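You operate a simulated robot arm through the tools that you are given. There is no shell and no other tool. Be economical: measure what you need, move in short steps, check, and stop when the job is done.

The job below is to be done with a simulated robot arm. You get a single attempt, and the scene is never put back.

Task
Wipe the glass flat clean and show the yellow seal ring's bands under it.
Fine: wipe it in its wooden holder, which stays put; small white cloth back. The ring goes on the black pad; flat and lit lamp stay for the inspector. What is to be rubbed or washed off counts as gone when no trace of it is left.

Only the result counts: the job must be done as asked and must still hold three seconds after the hand-in. Knocking over, shifting, dropping, spilling or breaking anything else fails it. A push-on lid holds only when it is set on centred and level and pressed home; a screw cap is set on level and turned clockwise until tight. Flat cloth is picked up by pressing the open fingertips on it (5 to 10 N) and closing them slowly along it; thin cloth reads only 2 to 8 mm in the jaws.

Robot
A 6-joint arm with a two-finger parallel gripper, fixed in place. Base frame: the origin is at the foot of the arm, x ahead of it, y to its left, z up; the work surface is at about z = 800. Units: mm, degrees, N and s.
With the tool pointing down near the work surface it reaches from about 320 to 700 mm from the base axis. Its first joint turns from -166.0 to 166.0 degrees. Payload 4.1 kg.
The TCP is the grasp point between the finger pads, 23 mm short of the fingertips. In the tool frame z runs along the fingers and y along their closing line. The gripper opens to 94 mm. The fingers are 38 mm wide and 10 mm thick; the gripper's body (54 by 96 mm) begins 39 mm behind the TCP.
Orientation is told as [roll, pitch, yaw] about the base's x, y, z axes, in that order, counted from this pose: with the fingers straight down and closing along the base's y, the tool's x points along the base's -x, its y along +y and its z along -z.

Tools
- The arm moves only by the tool arm_command. Its argument "commands" is a list of rows, each an object of numbers (a shift or turn left out is 0, a gripper value left out holds the last): "ax", "ay", "az": the turn, a rotation vector about the tool's x, y, z in degrees; "tx", "ty", "tz": the shift along the tool's x, y, z in mm; "fingers": the gripper command, from -1 (shut) to 1 (fully open), values between in proportion. In form: [{"ax": .., "ay": .., "az": .., "tx": .., "ty": .., "tz": .., "fingers": ..}, ...]. A call has 1 to 20 rows; each row is the pose to reach, as a shift and turn from the pose commanded when the call began, along the tool's axes at that moment. A row lasts 0.2 s, in which the tool goes at most 50 mm and 8.6 degrees; a call with a longer step from one row to the next is refused whole, and so is a gripper value outside its range. A pose out of reach is approached as far as the arm can. The call stops where the force on the tool passes 90 N (or 10 N more than at its start, if that is more) or the arm is blocked; 0.2 s more then pass. The fingers move at their own pace (about 45 mm/s each) and stop on an object; they squeeze with about 27 N. The grip force told is the motor's: it shows also when the fingers shut on nothing. Time passes only in rows, and 0.2 s behind the last, so rows that repeat a pose let the fingers close. The reply holds the time, the measured pose of the TCP, the force on the tool along the base axes, the opening and the grip force, in the units named above and with some noise, with the torque about the TCP (base axes, N m) and any sound that the robot's microphone picked up.
- Cameras (640 x 400 px; columns grow to the right, rows downward): "scene" is fixed at [50, 502, 1545.9]; the picture's right is [-0.28, -0.96, 0.00], its down [-0.75, 0.22, -0.63] and it looks along [0.60, -0.18, -0.78] (base axes); focal length 317 px, centre (320, 200). "wrist" rides on the gripper at [86, 16, -75] in the tool frame; the picture's right is [-0.18, 0.98, 0.00], its down [-0.58, -0.11, -0.81] and it looks along [-0.79, -0.15, 0.59] (tool axes); focal length 243 px, centre (320, 200). There is no depth. A picture from a camera that has moved, and an enlarged one, comes with that camera's place and axes in the base frame and with its lens.
- snapshot(camera): a new picture of that camera. It takes no simulated time.
- move_column(by): slides the trunk up (or, below 0, down) by that many mm; the arm rides with it, the base frame stays. It gives what a move gives, with no picture.
- inspect(camera, box): a new picture of the part [left, top, right, bottom] of that camera's present view, enlarged. It takes no simulated time.
- job_done(): hands the job in; it is judged then, once.

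Work in short steps. Places have to be worked out from the pictures, the camera data and where the tool is seen: move nearer, look again, correct. Check each grasp and each placing, and mend what went wrong. You have 120 turns and 64 pictures in all, those below and enlarged ones among them. Open the gripper and draw the arm clear of the work before you hand the job in, unless the task says otherwise; then end with one line.

The tools are called after "Emit:" by a JSON object that holds its "op" and its "data". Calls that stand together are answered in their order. arm_command: Moves the arm, as the interface text tells. Its arguments: {"type":"object","properties":{"commands":{"type":"array","items":{"type":"object","properties":{"ax":{"type":"number"},"ay":{"type":"number"},"az":{"type":"number"},"tx":{"type":"number"},"ty":{"type":"number"},"tz":{"type":"number"},"fingers":{"type":"number"}}}}},"required":["commands"]} The other tools are called the same way: move_column (by) slides the trunk up or down; snapshot (camera) takes a picture; inspect (camera, box) takes an enlarged picture of a part of a camera's view; job_done () hands the job in.

At the start:

```text
clock: 0.0
ee_pos: [368.0, 192.7, 1192.9]
orientation: [0.0, 0.0, -0.1]
wrist_force: [0.5, -0.6, 1.4]
moment: [0.01, -0.02, -0.01]
finger_gap: 94.0
gripper_force: 0.0
trunk travel left (down, up): [-450.0, 140.0]
```

scene: 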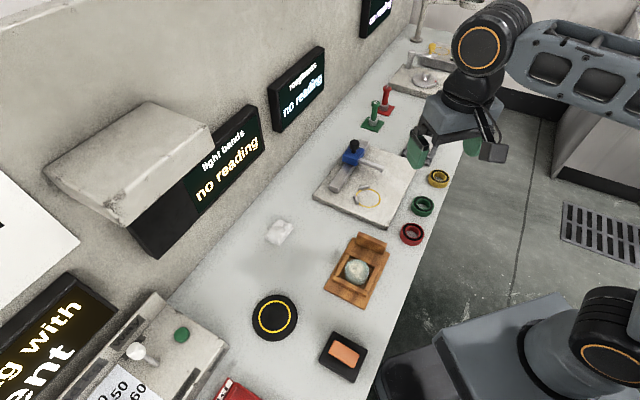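
wrist: 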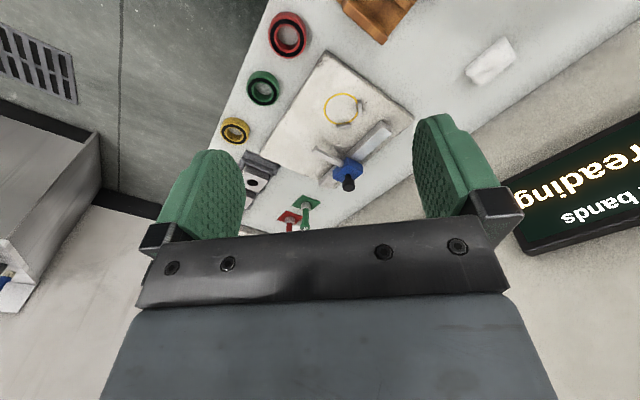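

I'll look closely at the scene: the bench middle and the left side with lamp, pad and displays.

Emit:
{"op": "inspect", "data": {"camera": "scene", "box": [240, 200, 440, 325]}}

Emit:
{"op": "inspect", "data": {"camera": "scene", "box": [0, 250, 380, 400]}}

Emit:
{"op": "inspect", "data": {"camera": "scene", "box": [300, 60, 500, 240]}}

```text
3.20 times, centred on (340, 262) of scene
camera zoom: at [50.0, 502.0, 1545.9], right [-0.28, -0.96, 0.0], down [-0.75, 0.22, -0.63], along [0.6, -0.18, -0.78], focal length 1013 px, centre (256, 0)
```

zoom: 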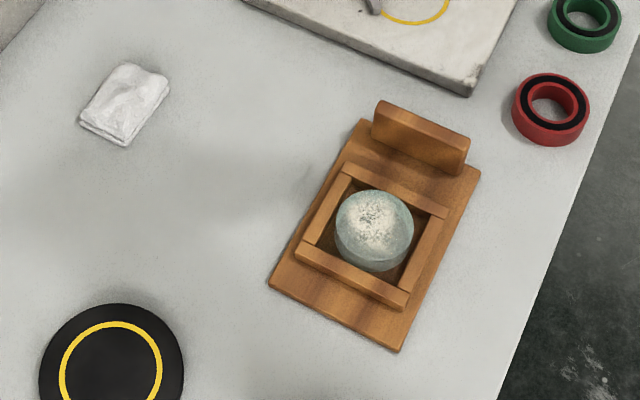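

```text
1.68 times, centred on (190, 325) of scene
camera zoom: at [50.0, 502.0, 1545.9], right [-0.28, -0.96, 0.0], down [-0.75, 0.22, -0.63], along [0.6, -0.18, -0.78], focal length 533 px, centre (539, -10)
```

zoom: 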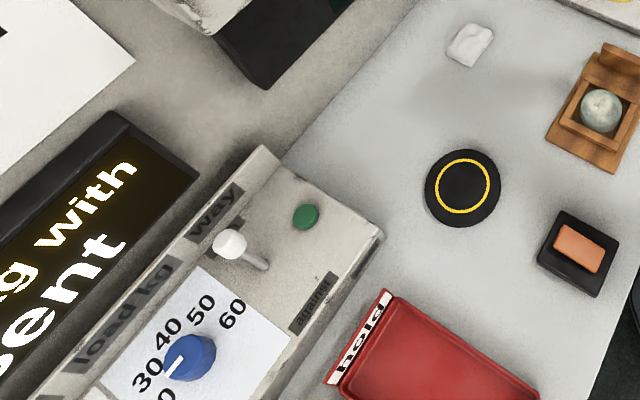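

```text
2.22 times, centred on (400, 150) of scene
camera zoom: at [50.0, 502.0, 1545.9], right [-0.28, -0.96, 0.0], down [-0.75, 0.22, -0.63], along [0.6, -0.18, -0.78], focal length 704 px, centre (142, 311)
```

zoom: 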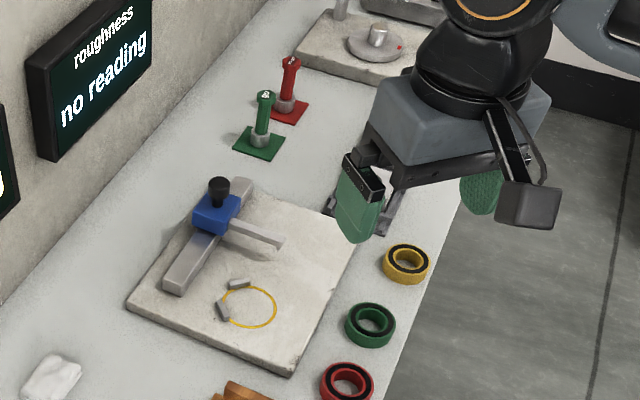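

Lamp and its switch aren't clear yet; I'll look at the hood and left side enlarged.

Emit:
{"op": "inspect", "data": {"camera": "scene", "box": [30, 80, 340, 274]}}

Emit:
{"op": "inspect", "data": {"camera": "scene", "box": [230, 270, 390, 400]}}

```text
2.06 times, centred on (185, 177) of scene
camera zoom: at [50.0, 502.0, 1545.9], right [-0.28, -0.96, 0.0], down [-0.75, 0.22, -0.63], along [0.6, -0.18, -0.78], focal length 653 px, centre (598, 247)
```

zoom: 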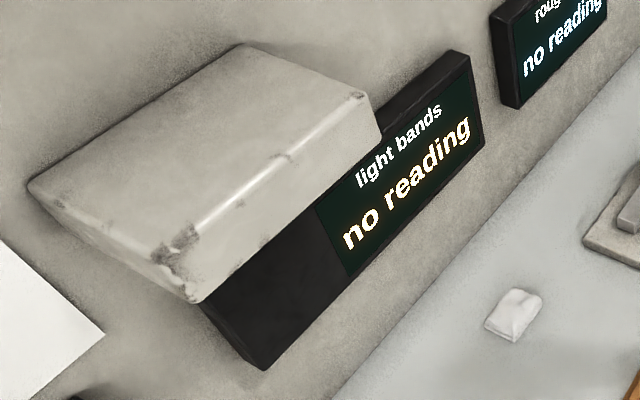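

```text
3.08 times, centred on (310, 335) of scene
camera zoom: at [50.0, 502.0, 1545.9], right [-0.28, -0.96, 0.0], down [-0.75, 0.22, -0.63], along [0.6, -0.18, -0.78], focal length 974 px, centre (351, -215)
```

zoom: 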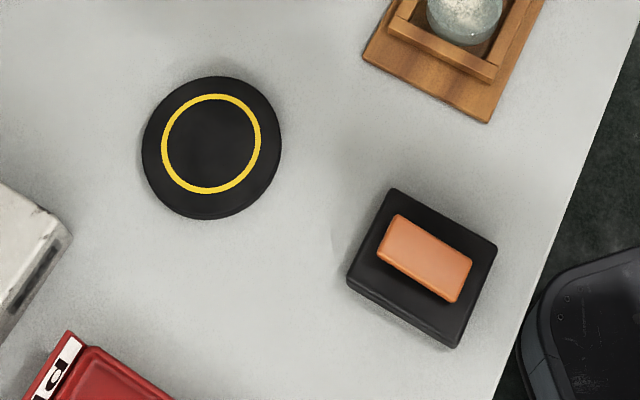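

The orange rocker in the black box looks like the lamp switch. I'll turn the wrist left to see under the hood and the left bench area.

Emit:
{"op": "arm_command", "data": {"commands": [{"ty": 30, "tx": 15, "az": -8}, {"ty": 60, "tx": 30, "az": -16}, {"ty": 90, "tx": 45, "az": -24}, {"ty": 120, "tx": 60, "az": -32}, {"ty": 150, "tx": 70, "az": -40}]}}

Emit:
{"op": "snapshot", "data": {"camera": "wrist"}}

Emit:
{"op": "snapshot", "data": {"camera": "scene"}}

```text
clock: 1.2
ee_pos: [296.7, 342.5, 1194.4]
orientation: [0.1, 0.0, 40.0]
wrist_force: [0.2, 0.0, 0.2]
moment: [0.02, 0.02, 0.0]
finger_gap: 93.9
gripper_force: 0.1
trunk travel left (down, up): [-450.0, 140.0]
```

```text
56 pictures are left
camera wrist: at [221.6, 299.7, 1269.0], right [-0.49, 0.87, 0.0], down [0.51, 0.29, 0.81], along [0.7, 0.4, -0.59], focal length 243 px, centre (320, 200)
```

wrist: 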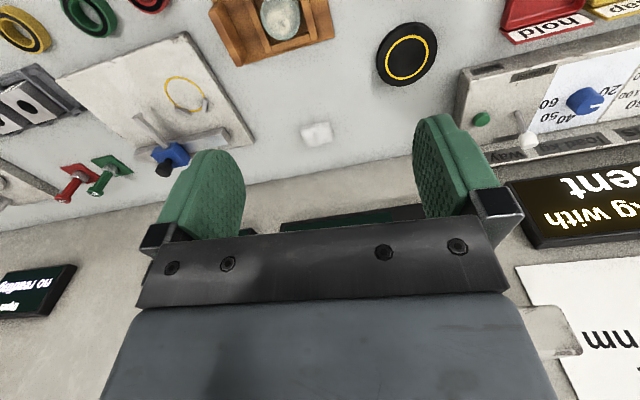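

```text
55 pictures are left
```

scene: 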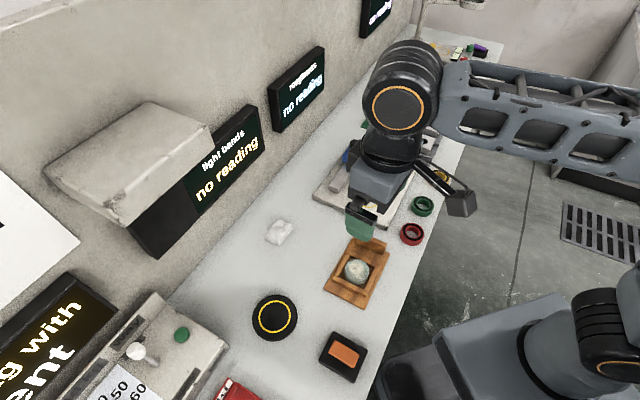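

There's a wall sign with "nm" text; I turn a bit further to read it and the other display.

Emit:
{"op": "arm_command", "data": {"commands": [{"az": -8, "tx": 20, "tz": -15}, {"az": -16, "tx": 40, "tz": -30}, {"az": -24, "tx": 50, "tz": -45}, {"az": -32, "tx": 50, "tz": -60}]}}

Emit:
{"op": "snapshot", "data": {"camera": "wrist"}}

```text
clock: 2.2
ee_pos: [260.3, 311.2, 1254.6]
orientation: [0.0, 0.1, 72.2]
wrist_force: [0.6, -0.1, -0.5]
moment: [0.0, 0.0, 0.0]
finger_gap: 94.0
gripper_force: 0.0
trunk travel left (down, up): [-450.0, 140.0]
```

```text
54 pictures are left
camera wrist: at [218.9, 234.6, 1329.0], right [-0.88, 0.48, 0.0], down [0.28, 0.52, 0.81], along [0.38, 0.71, -0.59], focal length 243 px, centre (320, 200)
```

wrist: 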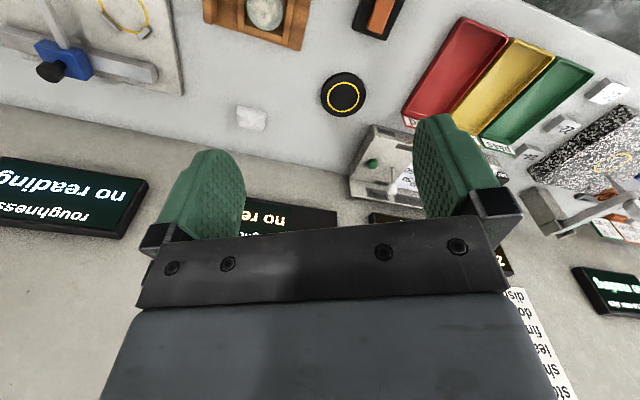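

I tilt the camera up and turn back slightly to read the wall sign, as it might give settings for the test.

Emit:
{"op": "arm_command", "data": {"commands": [{"ay": -8}, {"ay": -16}, {"ay": -24}, {"ay": -32}]}}

Emit:
{"op": "snapshot", "data": {"camera": "wrist"}}

```text
clock: 3.2
ee_pos: [261.4, 311.3, 1253.5]
orientation: [0.0, -32.1, 72.0]
wrist_force: [0.2, 0.5, 0.6]
moment: [0.01, -0.01, 0.02]
finger_gap: 93.9
gripper_force: 0.1
trunk travel left (down, up): [-450.0, 140.0]
```

```text
53 pictures are left
camera wrist: at [211.0, 208.8, 1270.9], right [-0.89, 0.45, 0.1], down [0.12, 0.03, 0.99], along [0.45, 0.89, -0.08], focal length 243 px, centre (320, 200)
```

wrist: 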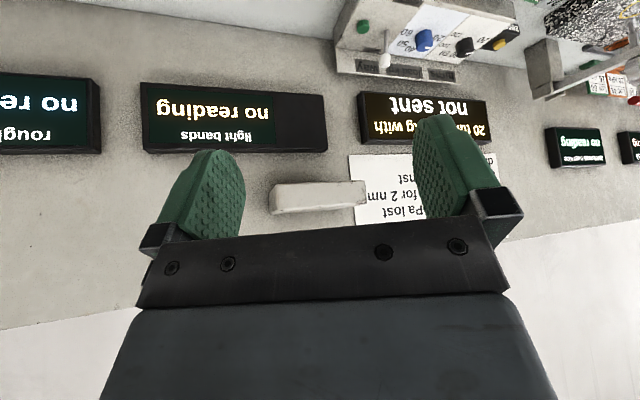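

The sign concerns a leak test, not relevant. I level the tool, and head toward the cloth (about (545, 469)).

Emit:
{"op": "arm_command", "data": {"commands": [{"ay": 8}, {"ay": 16}, {"ay": 24}, {"ay": 32}]}}

Emit:
{"op": "arm_command", "data": {"commands": [{"az": 8, "tz": 30}, {"az": 16, "tz": 60}, {"az": 24, "tz": 90}, {"az": 32, "tz": 130}, {"az": 32, "tz": 170}, {"az": 32, "tz": 200}]}}

Emit:
{"op": "snapshot", "data": {"camera": "wrist"}}

```text
clock: 4.2
ee_pos: [259.9, 310.2, 1254.5]
orientation: [0.0, 0.2, 72.1]
wrist_force: [-0.5, 0.4, 0.5]
moment: [0.01, 0.0, -0.02]
finger_gap: 94.1
gripper_force: 0.0
trunk travel left (down, up): [-450.0, 140.0]
```

```text
clock: 5.6
ee_pos: [261.1, 311.1, 1053.3]
orientation: [0.0, 0.0, 39.9]
wrist_force: [-0.5, -0.1, 0.2]
moment: [0.05, 0.03, -0.01]
finger_gap: 94.1
gripper_force: 0.0
trunk travel left (down, up): [-450.0, 140.0]
```

```text
52 pictures are left
camera wrist: at [185.3, 269.0, 1128.2], right [-0.49, 0.87, 0.0], down [0.52, 0.29, 0.81], along [0.7, 0.4, -0.59], focal length 243 px, centre (320, 200)
```

wrist: 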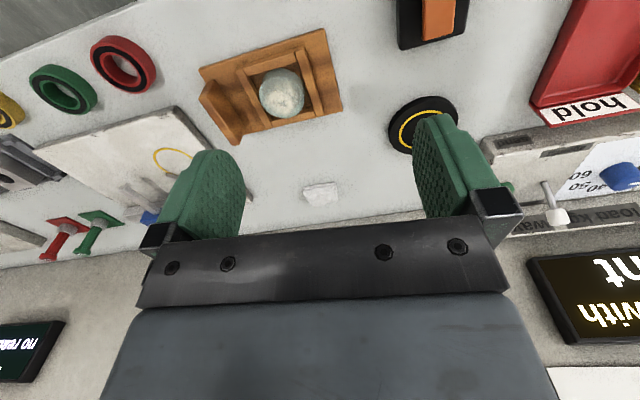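

I enlarge the holder/flat and the rocker switch in this view.

Emit:
{"op": "inspect", "data": {"camera": "wrist", "box": [180, 20, 360, 150]}}

Emit:
{"op": "inspect", "data": {"camera": "wrist", "box": [360, 0, 520, 160]}}

Emit:
{"op": "inspect", "data": {"camera": "wrist", "box": [270, 160, 370, 220]}}

```text
3.08 times, centred on (270, 85) of wrist
camera zoom: at [185.3, 269.0, 1128.2], right [-0.49, 0.87, 0.0], down [0.52, 0.29, 0.81], along [0.7, 0.4, -0.59], focal length 746 px, centre (474, 554)
```

zoom: 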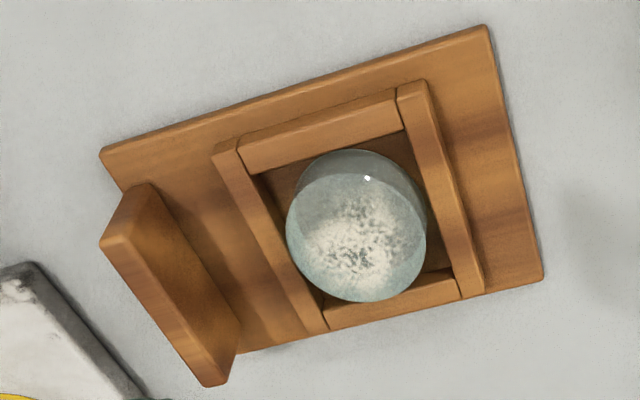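

```text
2.50 times, centred on (440, 80) of wrist
camera zoom: at [185.3, 269.0, 1128.2], right [-0.49, 0.87, 0.0], down [0.52, 0.29, 0.81], along [0.7, 0.4, -0.59], focal length 606 px, centre (20, 500)
```

zoom: 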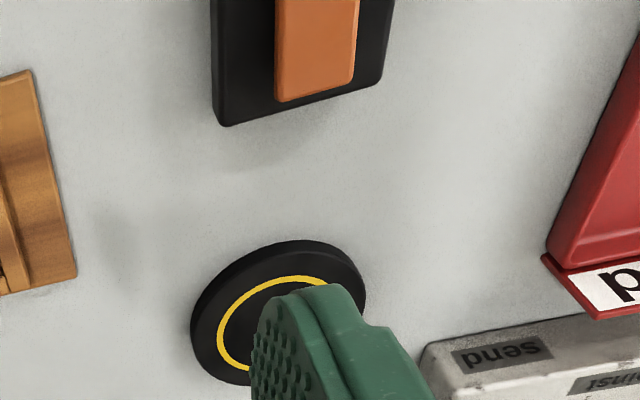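

```text
6.40 times, centred on (320, 190) of wrist
camera zoom: at [185.3, 269.0, 1128.2], right [-0.49, 0.87, 0.0], down [0.52, 0.29, 0.81], along [0.7, 0.4, -0.59], focal length 1553 px, centre (320, 264)
```

zoom: 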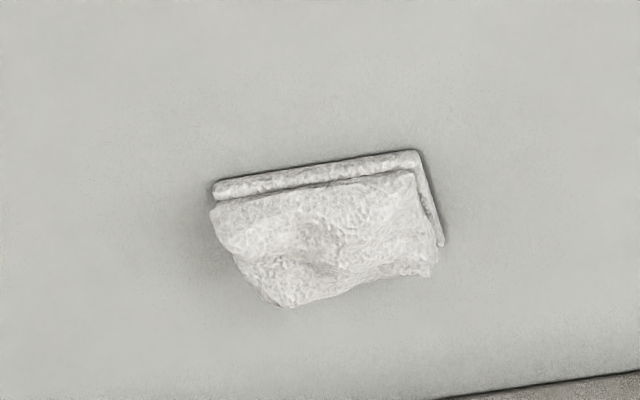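

The cloth is a soft folded pad, about 68×50 mm, at roughly (547, 473), long side parallel with the wall (135° direction). I move above it, fingers closing along the long side.

Emit:
{"op": "arm_command", "data": {"commands": [{"tx": -40, "ty": -8, "tz": 14, "fingers": 0.2}, {"tx": -80, "ty": -15, "tz": 28}, {"tx": -120, "ty": -23, "tz": 42}, {"tx": -160, "ty": -30, "tz": 56}, {"tx": -200, "ty": -38, "tz": 70}, {"tx": -240, "ty": -45, "tz": 84}, {"tx": -280, "ty": -53, "tz": 97, "az": -3}, {"tx": -323, "ty": -60, "tz": 110, "az": -5}]}}

Emit:
{"op": "snapshot", "data": {"camera": "wrist"}}

Emit:
{"op": "snapshot", "data": {"camera": "scene"}}

```text
clock: 7.4
ee_pos: [519.7, 446.0, 940.4]
orientation: [0.0, 0.1, 45.0]
wrist_force: [1.0, 0.4, 0.0]
moment: [-0.02, 0.02, 0.02]
finger_gap: 56.3
gripper_force: 0.0
out of reach, approached as far as the arm can: row 8
trunk travel left (down, up): [-450.0, 140.0]
```

```text
48 pictures are left
camera wrist: at [449.9, 397.2, 1014.8], right [-0.57, 0.82, 0.0], down [0.49, 0.34, 0.81], along [0.66, 0.46, -0.59], focal length 243 px, centre (320, 200)
```

wrist: 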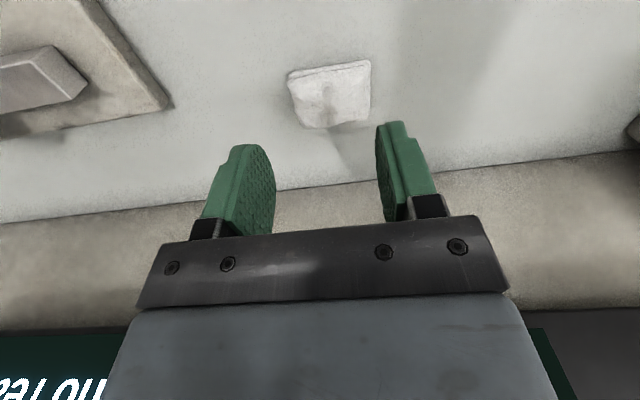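

```text
47 pictures are left
```

scene: 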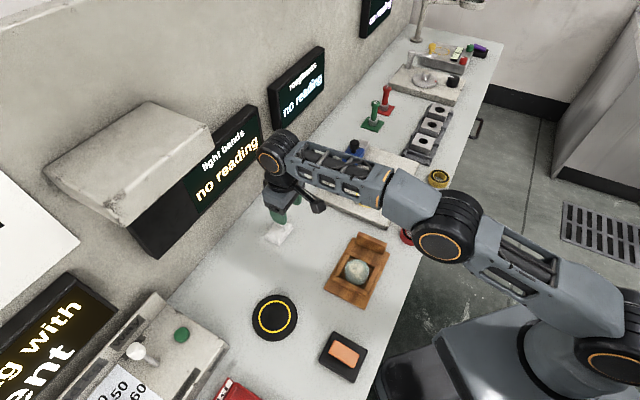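

Cloth at about (543, 475), and the arm is short by ~40 mm. Lowering the trunk brings the shoulder nearer the wrist level and should extend the reach; try −90.

Emit:
{"op": "move_column", "data": {"by": -90}}

```text
clock: 8.7
ee_pos: [521.2, 445.7, 850.1]
orientation: [0.1, -0.1, 45.0]
wrist_force: [0.0, 0.2, 2.3]
moment: [0.09, 0.0, 0.02]
finger_gap: 56.1
gripper_force: 0.0
trunk travel left (down, up): [-360.0, 230.0]
```

Now I raise the tool relative and move forward ~37 mm to see if that's reachable.

Emit:
{"op": "arm_command", "data": {"commands": [{"tz": -20, "tx": -18, "ty": 3}, {"tz": -20, "tx": -36, "ty": 6}, {"tz": -20, "tx": -36, "ty": 6}]}}

```text
clock: 9.4
ee_pos: [520.3, 449.7, 866.7]
orientation: [0.0, 0.0, 45.0]
wrist_force: [0.4, 0.1, 0.1]
moment: [-0.01, 0.02, -0.03]
finger_gap: 56.3
gripper_force: 0.1
out of reach, approached as far as the arm can: row 1, 2, 3
trunk travel left (down, up): [-360.0, 230.0]
```

Reach improves only slightly with height; a small outward tilt of ~9° will do the rest. Trunk down 60 more while the tool is raised, then tilt.

Emit:
{"op": "arm_command", "data": {"commands": [{"tz": -30}, {"tz": -60}]}}

Emit:
{"op": "move_column", "data": {"by": -60}}

Emit:
{"op": "arm_command", "data": {"commands": [{"ay": -4}, {"ay": -8}, {"ay": -9, "tx": -10, "ty": 2}, {"ay": -9, "tx": -20, "ty": 4}, {"ay": -9, "tx": -30, "ty": 5}]}}

```text
clock: 10.1
ee_pos: [510.1, 440.3, 922.6]
orientation: [0.0, 0.1, 45.0]
wrist_force: [0.5, -0.7, -0.9]
moment: [-0.04, 0.03, -0.02]
finger_gap: 56.1
gripper_force: 0.0
out of reach, approached as far as the arm can: row 1, 2
trunk travel left (down, up): [-360.0, 230.0]
```

```text
clock: 11.1
ee_pos: [512.9, 439.4, 865.1]
orientation: [0.0, 0.0, 45.0]
wrist_force: [-0.5, 0.0, -0.4]
moment: [-0.02, -0.02, -0.01]
finger_gap: 56.4
gripper_force: 0.0
trunk travel left (down, up): [-300.0, 290.0]
```

```text
clock: 12.2
ee_pos: [529.2, 463.7, 864.4]
orientation: [0.0, -9.0, 45.1]
wrist_force: [0.4, -0.4, 0.0]
moment: [0.03, -0.03, -0.02]
finger_gap: 56.4
gripper_force: 0.0
trunk travel left (down, up): [-300.0, 290.0]
```

Reached. I check the alignment with the wrist camera.

Emit:
{"op": "snapshot", "data": {"camera": "wrist"}}

Emit:
{"op": "inspect", "data": {"camera": "scene", "box": [230, 170, 350, 270]}}

```text
46 pictures are left
camera wrist: at [449.2, 406.9, 924.1], right [-0.57, 0.82, 0.03], down [0.39, 0.24, 0.89], along [0.72, 0.51, -0.46], focal length 243 px, centre (320, 200)
```

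wrist: 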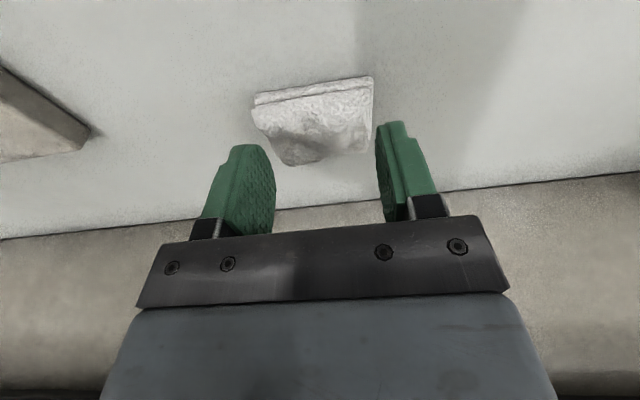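

```text
4.00 times, centred on (290, 220) of scene
camera zoom: at [50.0, 502.0, 1545.9], right [-0.28, -0.96, 0.0], down [-0.75, 0.22, -0.63], along [0.6, -0.18, -0.78], focal length 1266 px, centre (440, 120)
```

zoom: 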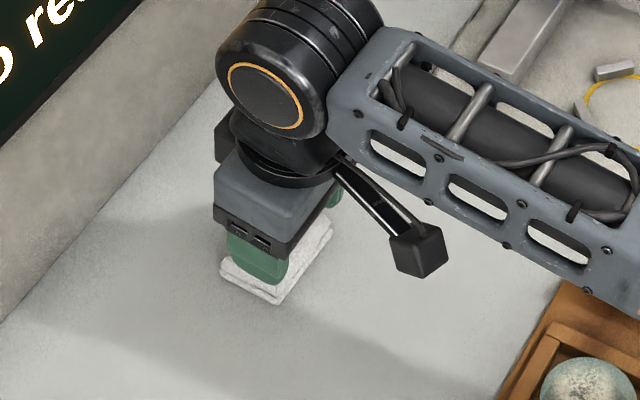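

Cloth centre ≈ (543, 472); fingertips going down along the tool's z will land nearly on it. I descend with fingers at ~46 mm.

Emit:
{"op": "arm_command", "data": {"commands": [{"tx": -3, "ty": -4, "tz": 8, "fingers": 0.0}, {"tx": -4, "ty": -4, "tz": 14}, {"tx": -4, "ty": -4, "tz": 20}]}}

Emit:
{"op": "arm_command", "data": {"commands": [{"tz": 4}, {"tz": 6}]}}

```text
clock: 13.1
ee_pos: [532.1, 462.9, 851.5]
orientation: [0.0, -9.5, 44.9]
wrist_force: [-2.9, -4.6, 30.2]
moment: [-0.22, 0.3, 0.02]
finger_gap: 46.9
gripper_force: 0.0
out of reach, approached as far as the arm can: row 1, 2, 3
trunk travel left (down, up): [-300.0, 290.0]
```

```text
clock: 13.7
ee_pos: [532.5, 463.9, 849.9]
orientation: [0.1, -10.3, 45.1]
wrist_force: [-6.1, -6.4, 55.2]
moment: [-0.38, 0.57, 0.02]
finger_gap: 46.9
gripper_force: 0.0
trunk travel left (down, up): [-300.0, 290.0]
```

Contact at 850 already (55 N, too much): the cloth seems ~22 mm thick. I back off a bit and look.

Emit:
{"op": "arm_command", "data": {"commands": [{"tz": -4}, {"tz": -6}]}}

Emit:
{"op": "snapshot", "data": {"camera": "wrist"}}

Emit:
{"op": "snapshot", "data": {"camera": "scene"}}

```text
clock: 14.2
ee_pos: [533.2, 464.1, 851.1]
orientation: [0.0, -9.6, 45.0]
wrist_force: [-0.9, -0.6, 38.6]
moment: [-0.16, 0.31, 0.01]
finger_gap: 47.0
gripper_force: 0.0
trunk travel left (down, up): [-300.0, 290.0]
```

```text
44 pictures are left
camera wrist: at [453.1, 406.2, 910.7], right [-0.57, 0.82, 0.03], down [0.39, 0.23, 0.89], along [0.73, 0.52, -0.45], focal length 243 px, centre (320, 200)
```

wrist: 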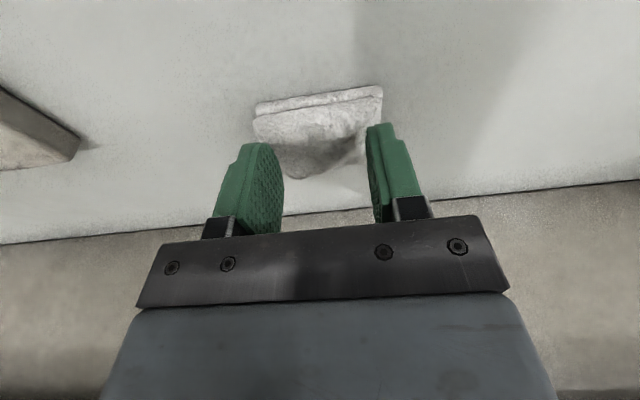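

```text
43 pictures are left
```

scene: 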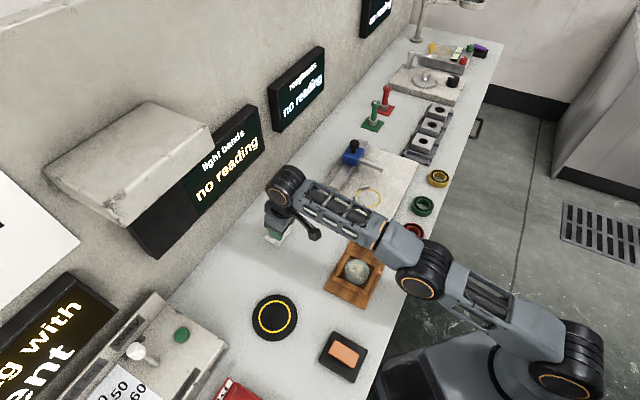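

Force moments place the contact at the fingertips, so the cloth is simply thick (~25 mm). I ease off to about 7 N.

Emit:
{"op": "arm_command", "data": {"commands": [{"tz": -2}]}}

```text
clock: 14.7
ee_pos: [532.9, 462.0, 851.4]
orientation: [0.1, -9.5, 45.1]
wrist_force: [-0.2, -0.1, 34.0]
moment: [-0.14, 0.27, 0.0]
finger_gap: 47.1
gripper_force: 0.1
trunk travel left (down, up): [-300.0, 290.0]
```

Still 34 N; ease further.

Emit:
{"op": "arm_command", "data": {"commands": [{"tz": -2}, {"tz": -4}, {"tz": -4}]}}

```text
clock: 15.4
ee_pos: [531.1, 462.4, 851.8]
orientation: [0.0, -9.2, 45.0]
wrist_force: [-0.9, -0.7, 22.2]
moment: [-0.15, 0.16, 0.03]
finger_gap: 46.9
gripper_force: 0.1
trunk travel left (down, up): [-300.0, 290.0]
```

Emit:
{"op": "arm_command", "data": {"commands": [{"tz": -2}, {"tz": -4}, {"tz": -4}]}}

```text
clock: 16.2
ee_pos: [531.8, 462.7, 852.7]
orientation: [0.0, -8.9, 45.1]
wrist_force: [-0.7, 0.1, 1.2]
moment: [-0.01, 0.02, 0.02]
finger_gap: 47.0
gripper_force: 0.1
trunk travel left (down, up): [-300.0, 290.0]
```

Just at the surface now. I press ~1.5 mm (≈7 N) and close the fingers slowly.

Emit:
{"op": "arm_command", "data": {"commands": [{"tz": 1.5}, {"tz": 1.5, "fingers": -0.1}, {"tz": 1.5, "fingers": -0.2}, {"tz": 1.5, "fingers": -0.3}, {"tz": 1.5, "fingers": -0.4}, {"tz": 1.5, "fingers": -0.5}, {"tz": 1.5, "fingers": -0.6}, {"tz": 1.5, "fingers": -0.7}, {"tz": 1.5, "fingers": -0.8}, {"tz": 1.5, "fingers": -0.9}, {"tz": 1.5, "fingers": -1}, {"tz": 1.5, "fingers": -1}, {"tz": 1.5, "fingers": -1}]}}

Emit:
{"op": "snapshot", "data": {"camera": "wrist"}}

```text
clock: 19.1
ee_pos: [531.6, 462.1, 852.9]
orientation: [-0.1, -9.0, 45.0]
wrist_force: [-0.9, 0.2, 0.8]
moment: [0.03, 0.0, 0.0]
finger_gap: 0.0
gripper_force: 27.3
trunk travel left (down, up): [-300.0, 290.0]
```

```text
42 pictures are left
camera wrist: at [453.5, 406.5, 913.0], right [-0.57, 0.82, 0.03], down [0.39, 0.24, 0.89], along [0.72, 0.51, -0.46], focal length 243 px, centre (320, 200)
```

wrist: 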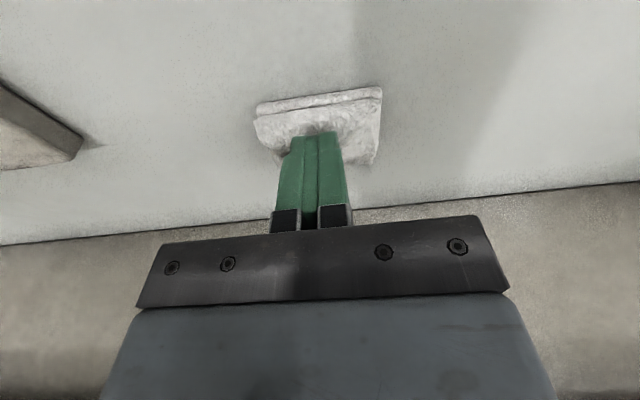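

Closed on nothing – contact was lost. I reopen and press again in small steps watching the force.

Emit:
{"op": "arm_command", "data": {"commands": [{"fingers": 0.0}, {"fingers": 0.0}, {"fingers": 0.0}, {"tz": 1}, {"tz": 2}, {"tz": 2}]}}

```text
clock: 20.4
ee_pos: [533.1, 464.1, 851.8]
orientation: [-0.1, -9.1, 45.1]
wrist_force: [0.0, -0.9, 7.4]
moment: [-0.07, 0.07, -0.01]
finger_gap: 47.0
gripper_force: 0.1
trunk travel left (down, up): [-300.0, 290.0]
```

7.4 N now; I close slowly along the cloth while holding that.

Emit:
{"op": "arm_command", "data": {"commands": [{"tz": 0.5, "fingers": -0.08}, {"tz": 0.5, "fingers": -0.16}, {"tz": 0.5, "fingers": -0.24}, {"tz": 0.5, "fingers": -0.32}, {"tz": 0.5, "fingers": -0.4}]}}

```text
clock: 21.6
ee_pos: [532.1, 462.9, 851.1]
orientation: [0.0, -9.3, 45.0]
wrist_force: [-0.9, -1.3, 18.4]
moment: [-0.16, 0.08, 0.01]
finger_gap: 33.1
gripper_force: 6.0
trunk travel left (down, up): [-300.0, 290.0]
```

The fingers are gathering cloth (33 mm, 6 N). I ease the press slightly and continue closing.

Emit:
{"op": "arm_command", "data": {"commands": [{"tz": -1, "fingers": -0.5}, {"tz": -1, "fingers": -0.6}, {"tz": -1, "fingers": -0.7}, {"tz": -1, "fingers": -0.8}, {"tz": -1, "fingers": -0.9}, {"tz": -1, "fingers": -1}, {"tz": -1, "fingers": -1}, {"tz": -1, "fingers": -1}]}}

Emit:
{"op": "snapshot", "data": {"camera": "wrist"}}

```text
clock: 23.4
ee_pos: [532.6, 462.7, 850.7]
orientation: [0.0, -9.0, 45.0]
wrist_force: [-1.5, -0.8, 12.1]
moment: [-0.11, 0.03, -0.01]
finger_gap: 0.2
gripper_force: 27.2
trunk travel left (down, up): [-300.0, 290.0]
```

```text
41 pictures are left
camera wrist: at [453.1, 406.3, 911.9], right [-0.57, 0.82, 0.03], down [0.39, 0.24, 0.89], along [0.72, 0.51, -0.46], focal length 243 px, centre (320, 200)
```

wrist: 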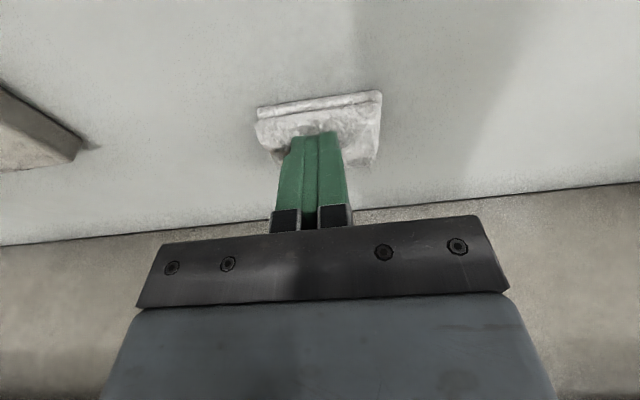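

The fingers slid over it. Corner readings put the cloth's centre at (548, 472), ~70×48 mm and ~25 mm thick, so a side grasp over its long dimension is better. I lift, open fully and centre over it.

Emit:
{"op": "arm_command", "data": {"commands": [{"tz": -12}, {"tz": -15, "fingers": 1}, {"tz": -15, "tx": -5}, {"tz": -15, "tx": -11, "ty": -4}, {"tz": -15, "tx": -11, "ty": -4}, {"tz": -15, "tx": -11, "ty": -4}]}}

Emit:
{"op": "snapshot", "data": {"camera": "wrist"}}

```text
clock: 24.9
ee_pos: [533.4, 457.7, 864.5]
orientation: [0.1, -9.1, 45.0]
wrist_force: [0.5, 0.7, -0.3]
moment: [-0.03, 0.0, 0.01]
finger_gap: 93.9
gripper_force: 0.1
out of reach, approached as far as the arm can: row 3, 4, 5, 6
trunk travel left (down, up): [-300.0, 290.0]
```

```text
40 pictures are left
camera wrist: at [454.2, 401.7, 924.1], right [-0.57, 0.82, 0.03], down [0.39, 0.24, 0.89], along [0.72, 0.51, -0.46], focal length 243 px, centre (320, 200)
```

wrist: 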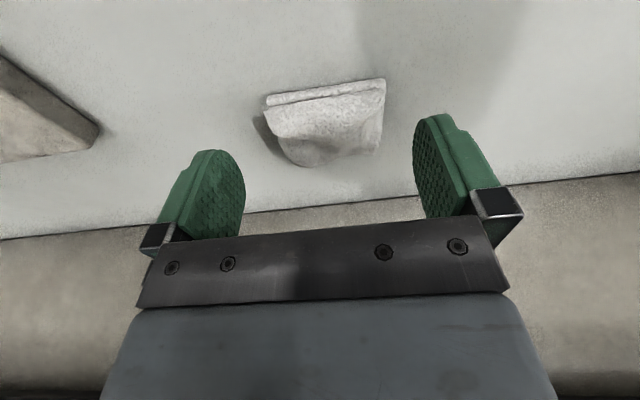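

Laterally centred. I raise the trunk 30 (better reach), then descend along the tool axis with the open fingers either side of the cloth.

Emit:
{"op": "move_column", "data": {"by": 30}}

Emit:
{"op": "arm_command", "data": {"commands": [{"tz": 15}, {"tz": 30}, {"tz": 42, "tx": -1}, {"tz": 50, "tx": -2}, {"tz": 56, "tx": -2}]}}

```text
clock: 25.6
ee_pos: [532.7, 458.0, 893.5]
orientation: [-0.1, -9.0, 45.0]
wrist_force: [0.3, 0.3, 0.3]
moment: [0.0, -0.02, 0.0]
finger_gap: 93.9
gripper_force: 0.0
trunk travel left (down, up): [-330.0, 260.0]
```

```text
clock: 26.8
ee_pos: [539.8, 465.9, 837.9]
orientation: [0.1, -9.0, 45.1]
wrist_force: [-0.6, -0.1, 0.2]
moment: [0.02, 0.02, -0.02]
finger_gap: 94.0
gripper_force: 0.0
trunk travel left (down, up): [-330.0, 260.0]
```

No contact, tips ~12–15 mm above bench. A touch lower, then close gently.

Emit:
{"op": "arm_command", "data": {"commands": [{"tz": 4}, {"tz": 4, "fingers": 0.8}, {"tz": 4, "fingers": 0.6}, {"tz": 4, "fingers": 0.4}, {"tz": 4, "fingers": 0.2}, {"tz": 4, "fingers": 0.0}, {"tz": 4, "fingers": -0.3}, {"tz": 4, "fingers": -0.6}, {"tz": 4, "fingers": -1}, {"tz": 4, "fingers": -1}, {"tz": 4, "fingers": -1}]}}

Emit:
{"op": "snapshot", "data": {"camera": "wrist"}}

```text
clock: 29.2
ee_pos: [540.1, 465.7, 835.1]
orientation: [0.0, -9.0, 45.0]
wrist_force: [-0.4, 0.1, -0.5]
moment: [0.01, -0.01, 0.03]
finger_gap: 68.7
gripper_force: 27.1
trunk travel left (down, up): [-330.0, 260.0]
```

```text
39 pictures are left
camera wrist: at [462.0, 409.6, 894.8], right [-0.57, 0.82, 0.03], down [0.39, 0.24, 0.89], along [0.72, 0.51, -0.46], focal length 243 px, centre (320, 200)
```

wrist: 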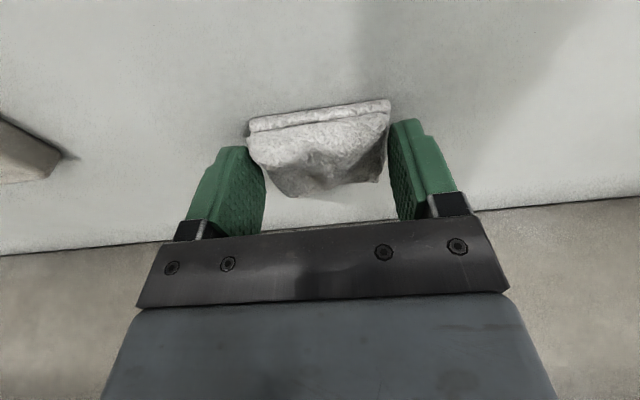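

A firm grip at 68.7 mm, 27 N. I lift it and check.

Emit:
{"op": "arm_command", "data": {"commands": [{"tz": -10}, {"tz": -25}, {"tz": -40, "tx": 10}, {"tz": -60, "tx": 30}, {"tz": -80, "tx": 60}]}}

Emit:
{"op": "snapshot", "data": {"camera": "wrist"}}

Emit:
{"op": "snapshot", "data": {"camera": "scene"}}

```text
clock: 30.4
ee_pos: [489.9, 415.1, 903.2]
orientation: [0.0, -9.1, 45.0]
wrist_force: [-0.2, 0.6, -0.7]
moment: [-0.01, 0.01, 0.02]
finger_gap: 69.0
gripper_force: 27.1
trunk travel left (down, up): [-330.0, 260.0]
```

```text
38 pictures are left
camera wrist: at [411.6, 358.1, 963.9], right [-0.57, 0.82, 0.03], down [0.39, 0.24, 0.89], along [0.72, 0.51, -0.46], focal length 243 px, centre (320, 200)
```

wrist: 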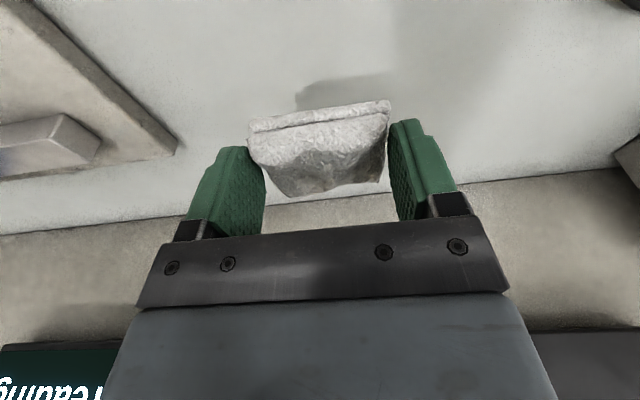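

```text
37 pictures are left
```

scene: 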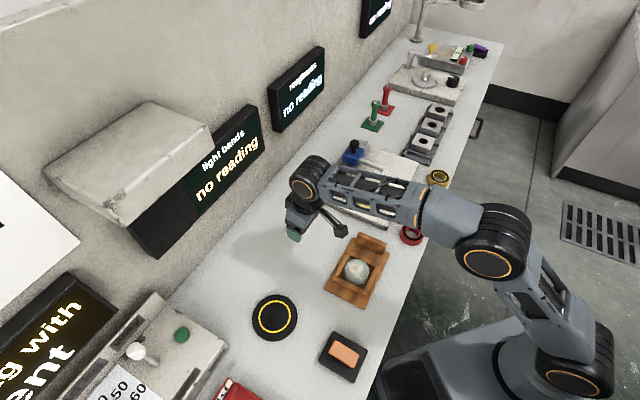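

Cloth held. The flat (≈60 mm dia) is centred at about (362, 313), top z≈835. Cloth bottom is 35 mm below the TCP, its centre 10 mm ahead of it; I move above the flat keeping the tilt.

Emit:
{"op": "arm_command", "data": {"commands": [{"tz": -25, "tx": 20}, {"tz": -30, "tx": 50, "ty": 5}, {"tz": -35, "tx": 90, "ty": 10}, {"tz": -40, "tx": 130, "ty": 15}, {"tz": -44, "tx": 168, "ty": 18}]}}

Emit:
{"op": "snapshot", "data": {"camera": "wrist"}}

Emit:
{"op": "inspect", "data": {"camera": "scene", "box": [270, 190, 450, 320]}}

```text
clock: 31.6
ee_pos: [356.0, 304.0, 921.8]
orientation: [0.0, -9.0, 45.0]
wrist_force: [0.6, -0.1, -0.9]
moment: [-0.03, 0.0, 0.01]
finger_gap: 68.9
gripper_force: 27.1
trunk travel left (down, up): [-330.0, 260.0]
```

```text
36 pictures are left
camera wrist: at [276.3, 247.6, 982.6], right [-0.57, 0.82, 0.03], down [0.39, 0.24, 0.89], along [0.72, 0.51, -0.46], focal length 243 px, centre (320, 200)
```

wrist: 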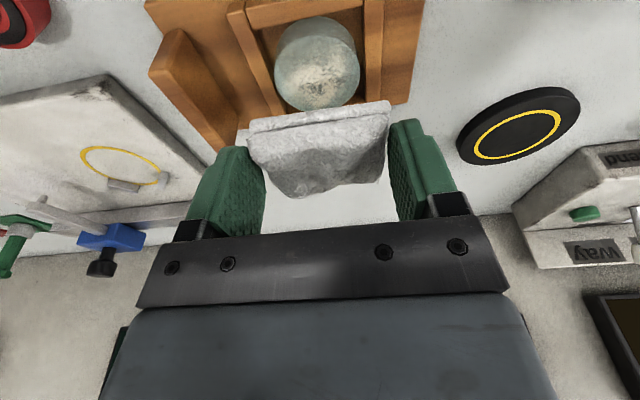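

```text
3.08 times, centred on (360, 255) of scene
camera zoom: at [50.0, 502.0, 1545.9], right [-0.28, -0.96, 0.0], down [-0.75, 0.22, -0.63], along [0.6, -0.18, -0.78], focal length 974 px, centre (197, 31)
```

zoom: 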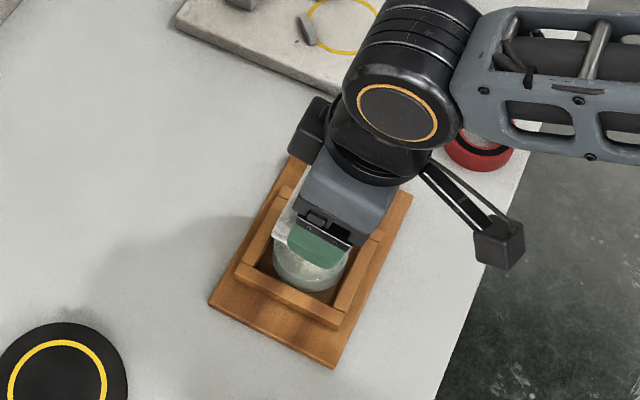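

Flat confirmed at ≈(361, 310). I descend straight down to just above it, then feel for contact.

Emit:
{"op": "arm_command", "data": {"commands": [{"tz": 15, "tx": 2.4}, {"tz": 30, "tx": 4.7}, {"tz": 40, "tx": 6.3}]}}

Emit:
{"op": "arm_command", "data": {"commands": [{"tz": 3, "tx": 0.5}, {"tz": 6, "tx": 0.9}]}}

```text
clock: 32.4
ee_pos: [355.8, 305.4, 882.5]
orientation: [0.0, -9.0, 45.1]
wrist_force: [-0.2, -0.3, 0.0]
moment: [0.0, -0.01, -0.02]
finger_gap: 69.1
gripper_force: 27.7
trunk travel left (down, up): [-330.0, 260.0]
```

```text
clock: 33.0
ee_pos: [354.9, 306.1, 876.5]
orientation: [0.0, -9.1, 45.0]
wrist_force: [-0.2, 0.2, -0.5]
moment: [0.02, 0.02, 0.02]
finger_gap: 68.9
gripper_force: 26.9
trunk travel left (down, up): [-330.0, 260.0]
```

No contact yet at 876; continue in small steps.

Emit:
{"op": "arm_command", "data": {"commands": [{"tz": 2, "tx": 0.3}, {"tz": 4, "tx": 0.6}]}}

Emit:
{"op": "arm_command", "data": {"commands": [{"tz": 1.5, "tx": 0.3}, {"tz": 3, "tx": 0.5}]}}

```text
clock: 33.6
ee_pos: [354.8, 306.5, 870.9]
orientation: [0.0, -9.0, 44.9]
wrist_force: [0.1, 0.9, 0.0]
moment: [0.01, 0.02, 0.02]
finger_gap: 68.9
gripper_force: 26.7
trunk travel left (down, up): [-330.0, 260.0]
```

```text
clock: 34.2
ee_pos: [355.2, 304.6, 867.0]
orientation: [-0.1, -9.1, 45.0]
wrist_force: [-0.1, -0.2, -0.3]
moment: [-0.02, 0.02, -0.02]
finger_gap: 69.0
gripper_force: 27.3
trunk travel left (down, up): [-330.0, 260.0]
```

Emit:
{"op": "arm_command", "data": {"commands": [{"tz": 1.5, "tx": 0.3}, {"tz": 3, "tx": 0.5}]}}

Emit:
{"op": "arm_command", "data": {"commands": [{"tz": 1.5, "tx": 0.3}, {"tz": 2.5, "tx": 0.4}]}}

Emit:
{"op": "inspect", "data": {"camera": "scene", "box": [310, 210, 410, 300]}}

```text
clock: 34.8
ee_pos: [356.6, 304.8, 864.9]
orientation: [0.0, -9.0, 45.0]
wrist_force: [-0.6, -0.2, 0.2]
moment: [-0.01, -0.02, 0.02]
finger_gap: 69.1
gripper_force: 27.1
trunk travel left (down, up): [-330.0, 260.0]
```

```text
clock: 35.4
ee_pos: [355.1, 306.0, 863.4]
orientation: [0.0, -9.2, 44.9]
wrist_force: [0.7, -2.5, 9.8]
moment: [-0.12, -0.1, 0.01]
finger_gap: 69.0
gripper_force: 27.0
trunk travel left (down, up): [-330.0, 260.0]
```

```text
4.44 times, centred on (360, 255) of scene
camera zoom: at [50.0, 502.0, 1545.9], right [-0.28, -0.96, 0.0], down [-0.75, 0.22, -0.63], along [0.6, -0.18, -0.78], focal length 1407 px, centre (142, -44)
```

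zoom: 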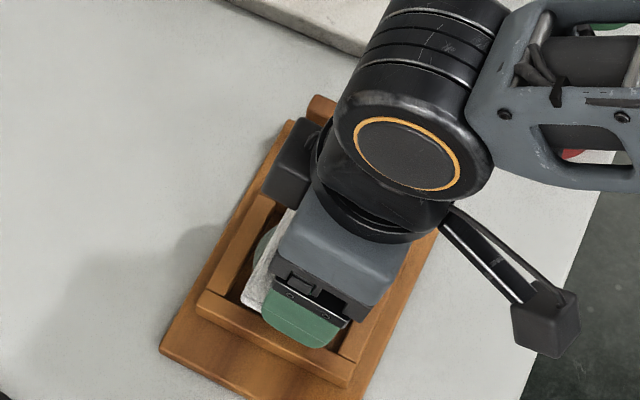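

Contact at TCP z 863.4 with ~10 N. I rub in a raster across the whole face.

Emit:
{"op": "arm_command", "data": {"commands": [{"tx": 9, "ty": -8, "tz": -1.4}, {"tx": 17.8, "ty": -16, "tz": -2.8}, {"tx": 6, "ty": -16, "tz": -0.9}, {"tx": -6, "ty": -16, "tz": 0.9}, {"tx": -17.8, "ty": -16, "tz": 2.8}, {"tx": -17.8, "ty": -6, "tz": 2.8}, {"tx": -6, "ty": -6, "tz": 0.9}, {"tx": 6, "ty": -6, "tz": -0.9}, {"tx": 17.8, "ty": -6, "tz": -2.8}, {"tx": 17.8, "ty": 5, "tz": -2.8}, {"tx": 6, "ty": 5, "tz": -0.9}, {"tx": -6, "ty": 5, "tz": 0.9}, {"tx": -17.8, "ty": 5, "tz": 2.8}, {"tx": -17.8, "ty": 16, "tz": 2.8}, {"tx": -6, "ty": 16, "tz": 0.9}, {"tx": 6, "ty": 16, "tz": -0.9}, {"tx": 17.8, "ty": 16, "tz": -2.8}, {"tx": 9, "ty": 8, "tz": -1.4}, {"tx": 0, "ty": 0, "tz": 0}]}}

```text
clock: 39.4
ee_pos: [354.0, 307.1, 863.4]
orientation: [0.0, -9.0, 45.1]
wrist_force: [-6.0, 1.1, 13.6]
moment: [-0.02, 0.14, 0.02]
finger_gap: 68.6
gripper_force: 26.3
trunk travel left (down, up): [-330.0, 260.0]
```

I lift up and back to view the glass.

Emit:
{"op": "arm_command", "data": {"commands": [{"tz": -20, "tx": -3}, {"tz": -45, "tx": -15}, {"tz": -50, "tx": -50}, {"tz": -50, "tx": -80}]}}

Emit:
{"op": "inspect", "data": {"camera": "scene", "box": [310, 210, 410, 310]}}

Emit:
{"op": "inspect", "data": {"camera": "wrist", "box": [220, 0, 420, 130]}}

```text
clock: 40.4
ee_pos: [406.7, 355.6, 924.1]
orientation: [0.1, -9.0, 45.0]
wrist_force: [0.1, -0.3, -0.3]
moment: [0.01, 0.04, -0.01]
finger_gap: 68.9
gripper_force: 27.5
trunk travel left (down, up): [-330.0, 260.0]
```

```text
4.00 times, centred on (360, 260) of scene
camera zoom: at [50.0, 502.0, 1545.9], right [-0.28, -0.96, 0.0], down [-0.75, 0.22, -0.63], along [0.6, -0.18, -0.78], focal length 1266 px, centre (160, -40)
```

zoom: 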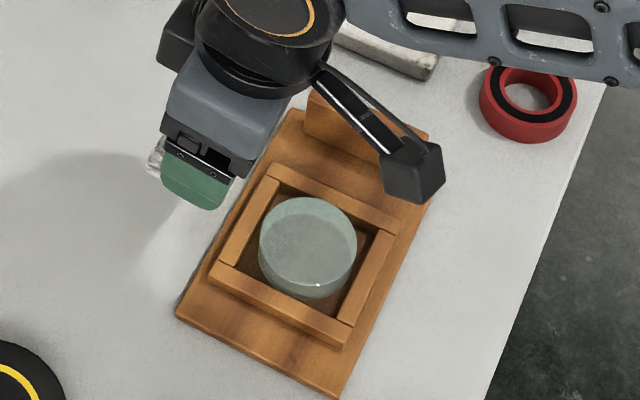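

```text
3.08 times, centred on (320, 65) of wrist
camera zoom: at [327.3, 299.1, 984.7], right [-0.57, 0.82, 0.03], down [0.39, 0.24, 0.89], along [0.72, 0.51, -0.46], focal length 746 px, centre (320, 615)
```

zoom: 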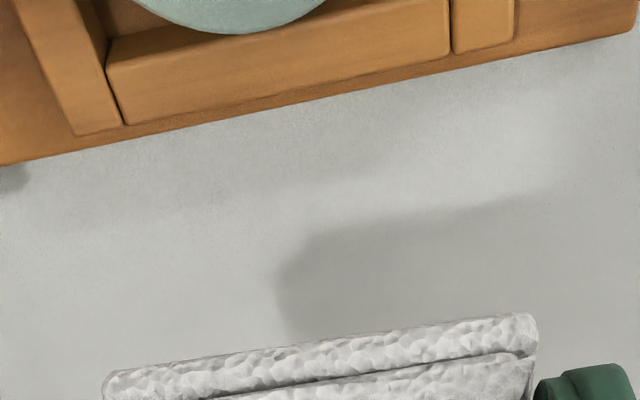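

It looks clean; I enlarge the glass to look for faint traces.

Emit:
{"op": "inspect", "data": {"camera": "scene", "box": [368, 253, 404, 290]}}

Emit:
{"op": "inspect", "data": {"camera": "scene", "box": [370, 255, 376, 262]}}

```text
10.81 times, centred on (386, 272) of scene
camera zoom: at [50.0, 502.0, 1545.9], right [-0.28, -0.96, 0.0], down [-0.75, 0.22, -0.63], along [0.6, -0.18, -0.78], focal length 3423 px, centre (-394, -573)
```

zoom: 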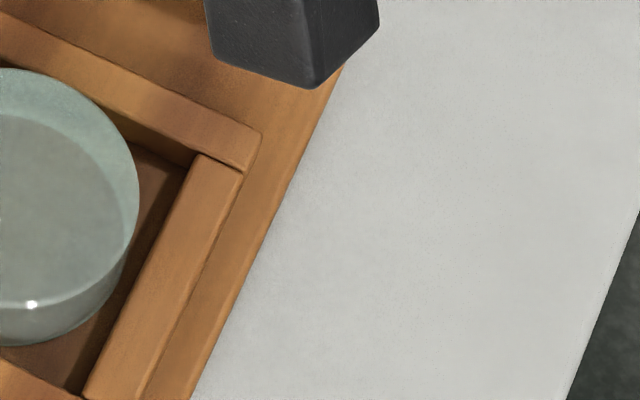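

```text
16.00 times, centred on (373, 258) of scene
camera zoom: at [50.0, 502.0, 1545.9], right [-0.28, -0.96, 0.0], down [-0.75, 0.22, -0.63], along [0.6, -0.18, -0.78], focal length 5066 px, centre (-528, -736)
```

zoom: 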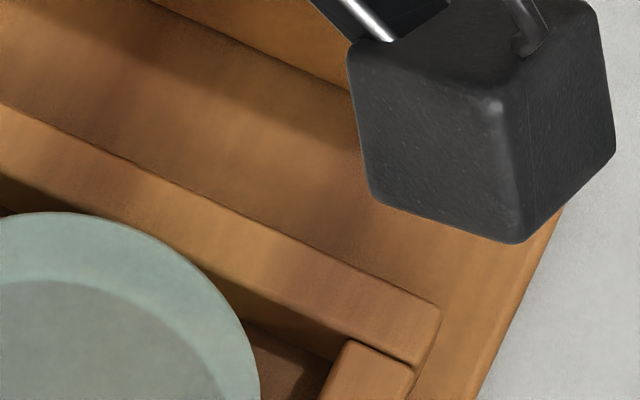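

Emit:
{"op": "inspect", "data": {"camera": "scene", "box": [337, 255, 377, 288]}}

```text
12.12 times, centred on (357, 272) of scene
camera zoom: at [50.0, 502.0, 1545.9], right [-0.28, -0.96, 0.0], down [-0.75, 0.22, -0.63], along [0.6, -0.18, -0.78], focal length 3838 px, centre (-128, -667)
```

zoom: 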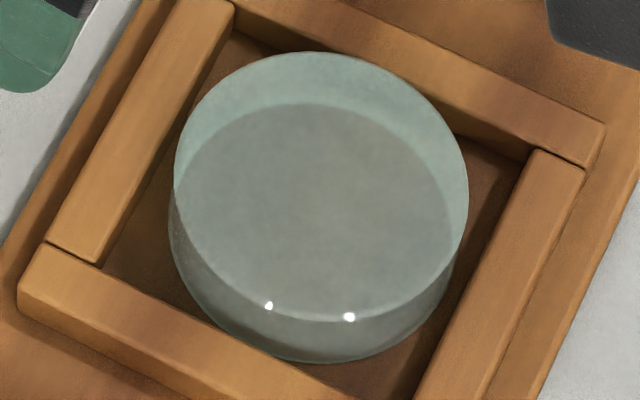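

It looks clean, but for certainty I do a second pass with crosswise strokes, wider.

Emit:
{"op": "arm_command", "data": {"commands": [{"tz": 0, "tx": 30}, {"tz": 5, "tx": 65}, {"tz": 30, "tx": 77}, {"tz": 50, "tx": 80}, {"tz": 50.5, "tx": 80}]}}

Emit:
{"op": "arm_command", "data": {"commands": [{"tx": 10, "ty": -10, "tz": -1.6}, {"tx": 20, "ty": -18, "tz": -3.1}, {"tx": 20, "ty": -6, "tz": -3.1}, {"tx": 20, "ty": 6, "tz": -3.1}, {"tx": 20, "ty": 18, "tz": -3.1}, {"tx": 10, "ty": 18, "tz": -1.6}, {"tx": 10, "ty": 6, "tz": -1.6}, {"tx": 10, "ty": -6, "tz": -1.6}, {"tx": 10, "ty": -18, "tz": -1.6}, {"tx": 0, "ty": -18, "tz": 0}, {"tx": 0, "ty": 0, "tz": 0}, {"tx": 0, "ty": 18, "tz": 0}, {"tx": -10, "ty": 18, "tz": 1.6}, {"tx": -10, "ty": 0, "tz": 1.6}, {"tx": -10, "ty": -18, "tz": 1.6}, {"tx": -20, "ty": -18, "tz": 3.1}, {"tx": -20, "ty": 0, "tz": 3.1}, {"tx": -20, "ty": 18, "tz": 3.1}, {"tx": -10, "ty": 9, "tz": 1.6}, {"tx": 0, "ty": 0, "tz": 0}]}}

Emit:
{"op": "arm_command", "data": {"commands": [{"tz": -20, "tx": -3}, {"tz": -45, "tx": -15}, {"tz": -50, "tx": -50}, {"tz": -50, "tx": -80}]}}

Emit:
{"op": "inspect", "data": {"camera": "scene", "box": [337, 255, 377, 288]}}

```text
clock: 41.6
ee_pos: [356.5, 306.2, 864.1]
orientation: [0.1, -9.2, 45.0]
wrist_force: [0.3, 0.1, 8.1]
moment: [-0.04, -0.15, 0.04]
finger_gap: 68.7
gripper_force: 27.1
trunk travel left (down, up): [-330.0, 260.0]
```

```text
clock: 45.8
ee_pos: [355.9, 305.5, 862.6]
orientation: [0.0, -9.0, 45.1]
wrist_force: [0.2, 1.2, 8.5]
moment: [-0.04, 0.01, -0.01]
finger_gap: 69.0
gripper_force: 26.8
trunk travel left (down, up): [-330.0, 260.0]
```

```text
clock: 46.8
ee_pos: [406.6, 357.4, 922.8]
orientation: [0.0, -9.0, 45.0]
wrist_force: [-0.6, -0.5, 0.5]
moment: [0.0, 0.01, 0.02]
finger_gap: 69.0
gripper_force: 27.5
trunk travel left (down, up): [-330.0, 260.0]
```

```text
12.12 times, centred on (357, 272) of scene
camera zoom: at [50.0, 502.0, 1545.9], right [-0.28, -0.96, 0.0], down [-0.75, 0.22, -0.63], along [0.6, -0.18, -0.78], focal length 3838 px, centre (-128, -667)
```

zoom: 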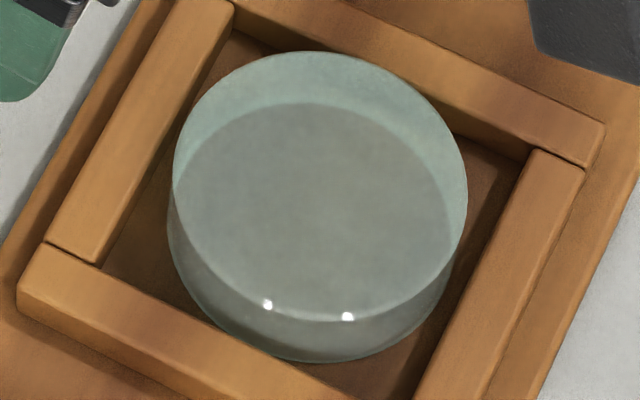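

Clean. Now I return the cloth to its original place, reversing the grasp pose (TCP 540, 466, 835).

Emit:
{"op": "arm_command", "data": {"commands": [{"tz": 15, "tx": -37, "ty": -5}, {"tz": 35, "tx": -75, "ty": -10}, {"tz": 58, "tx": -112, "ty": -14}, {"tz": 80, "tx": -135, "ty": -17.7}, {"tz": 100.8, "tx": -157.3, "ty": -17.7}, {"tz": 107, "tx": -156.5, "ty": -17.7}]}}

Emit:
{"op": "arm_command", "data": {"commands": [{"tz": 2, "tx": 0.4}, {"tz": 4.5, "tx": 0.8}]}}

```text
clock: 48.2
ee_pos: [539.1, 463.2, 842.1]
orientation: [0.0, -8.9, 45.0]
wrist_force: [-0.1, 0.3, -0.2]
moment: [-0.01, -0.03, -0.01]
finger_gap: 68.9
gripper_force: 26.8
trunk travel left (down, up): [-330.0, 260.0]
```

```text
clock: 48.8
ee_pos: [539.6, 465.1, 837.8]
orientation: [0.0, -9.0, 45.1]
wrist_force: [-1.3, -0.2, -0.1]
moment: [-0.01, -0.03, 0.02]
finger_gap: 68.9
gripper_force: 27.0
trunk travel left (down, up): [-330.0, 260.0]
```

Emit:
{"op": "arm_command", "data": {"commands": [{"tz": 1.5, "tx": 0.2}, {"tz": 3, "tx": 0.4}]}}

```text
clock: 49.4
ee_pos: [539.1, 465.4, 835.1]
orientation: [0.1, -9.0, 45.0]
wrist_force: [-0.8, 0.8, 0.7]
moment: [0.02, 0.02, 0.0]
finger_gap: 69.0
gripper_force: 27.1
trunk travel left (down, up): [-330.0, 260.0]
```

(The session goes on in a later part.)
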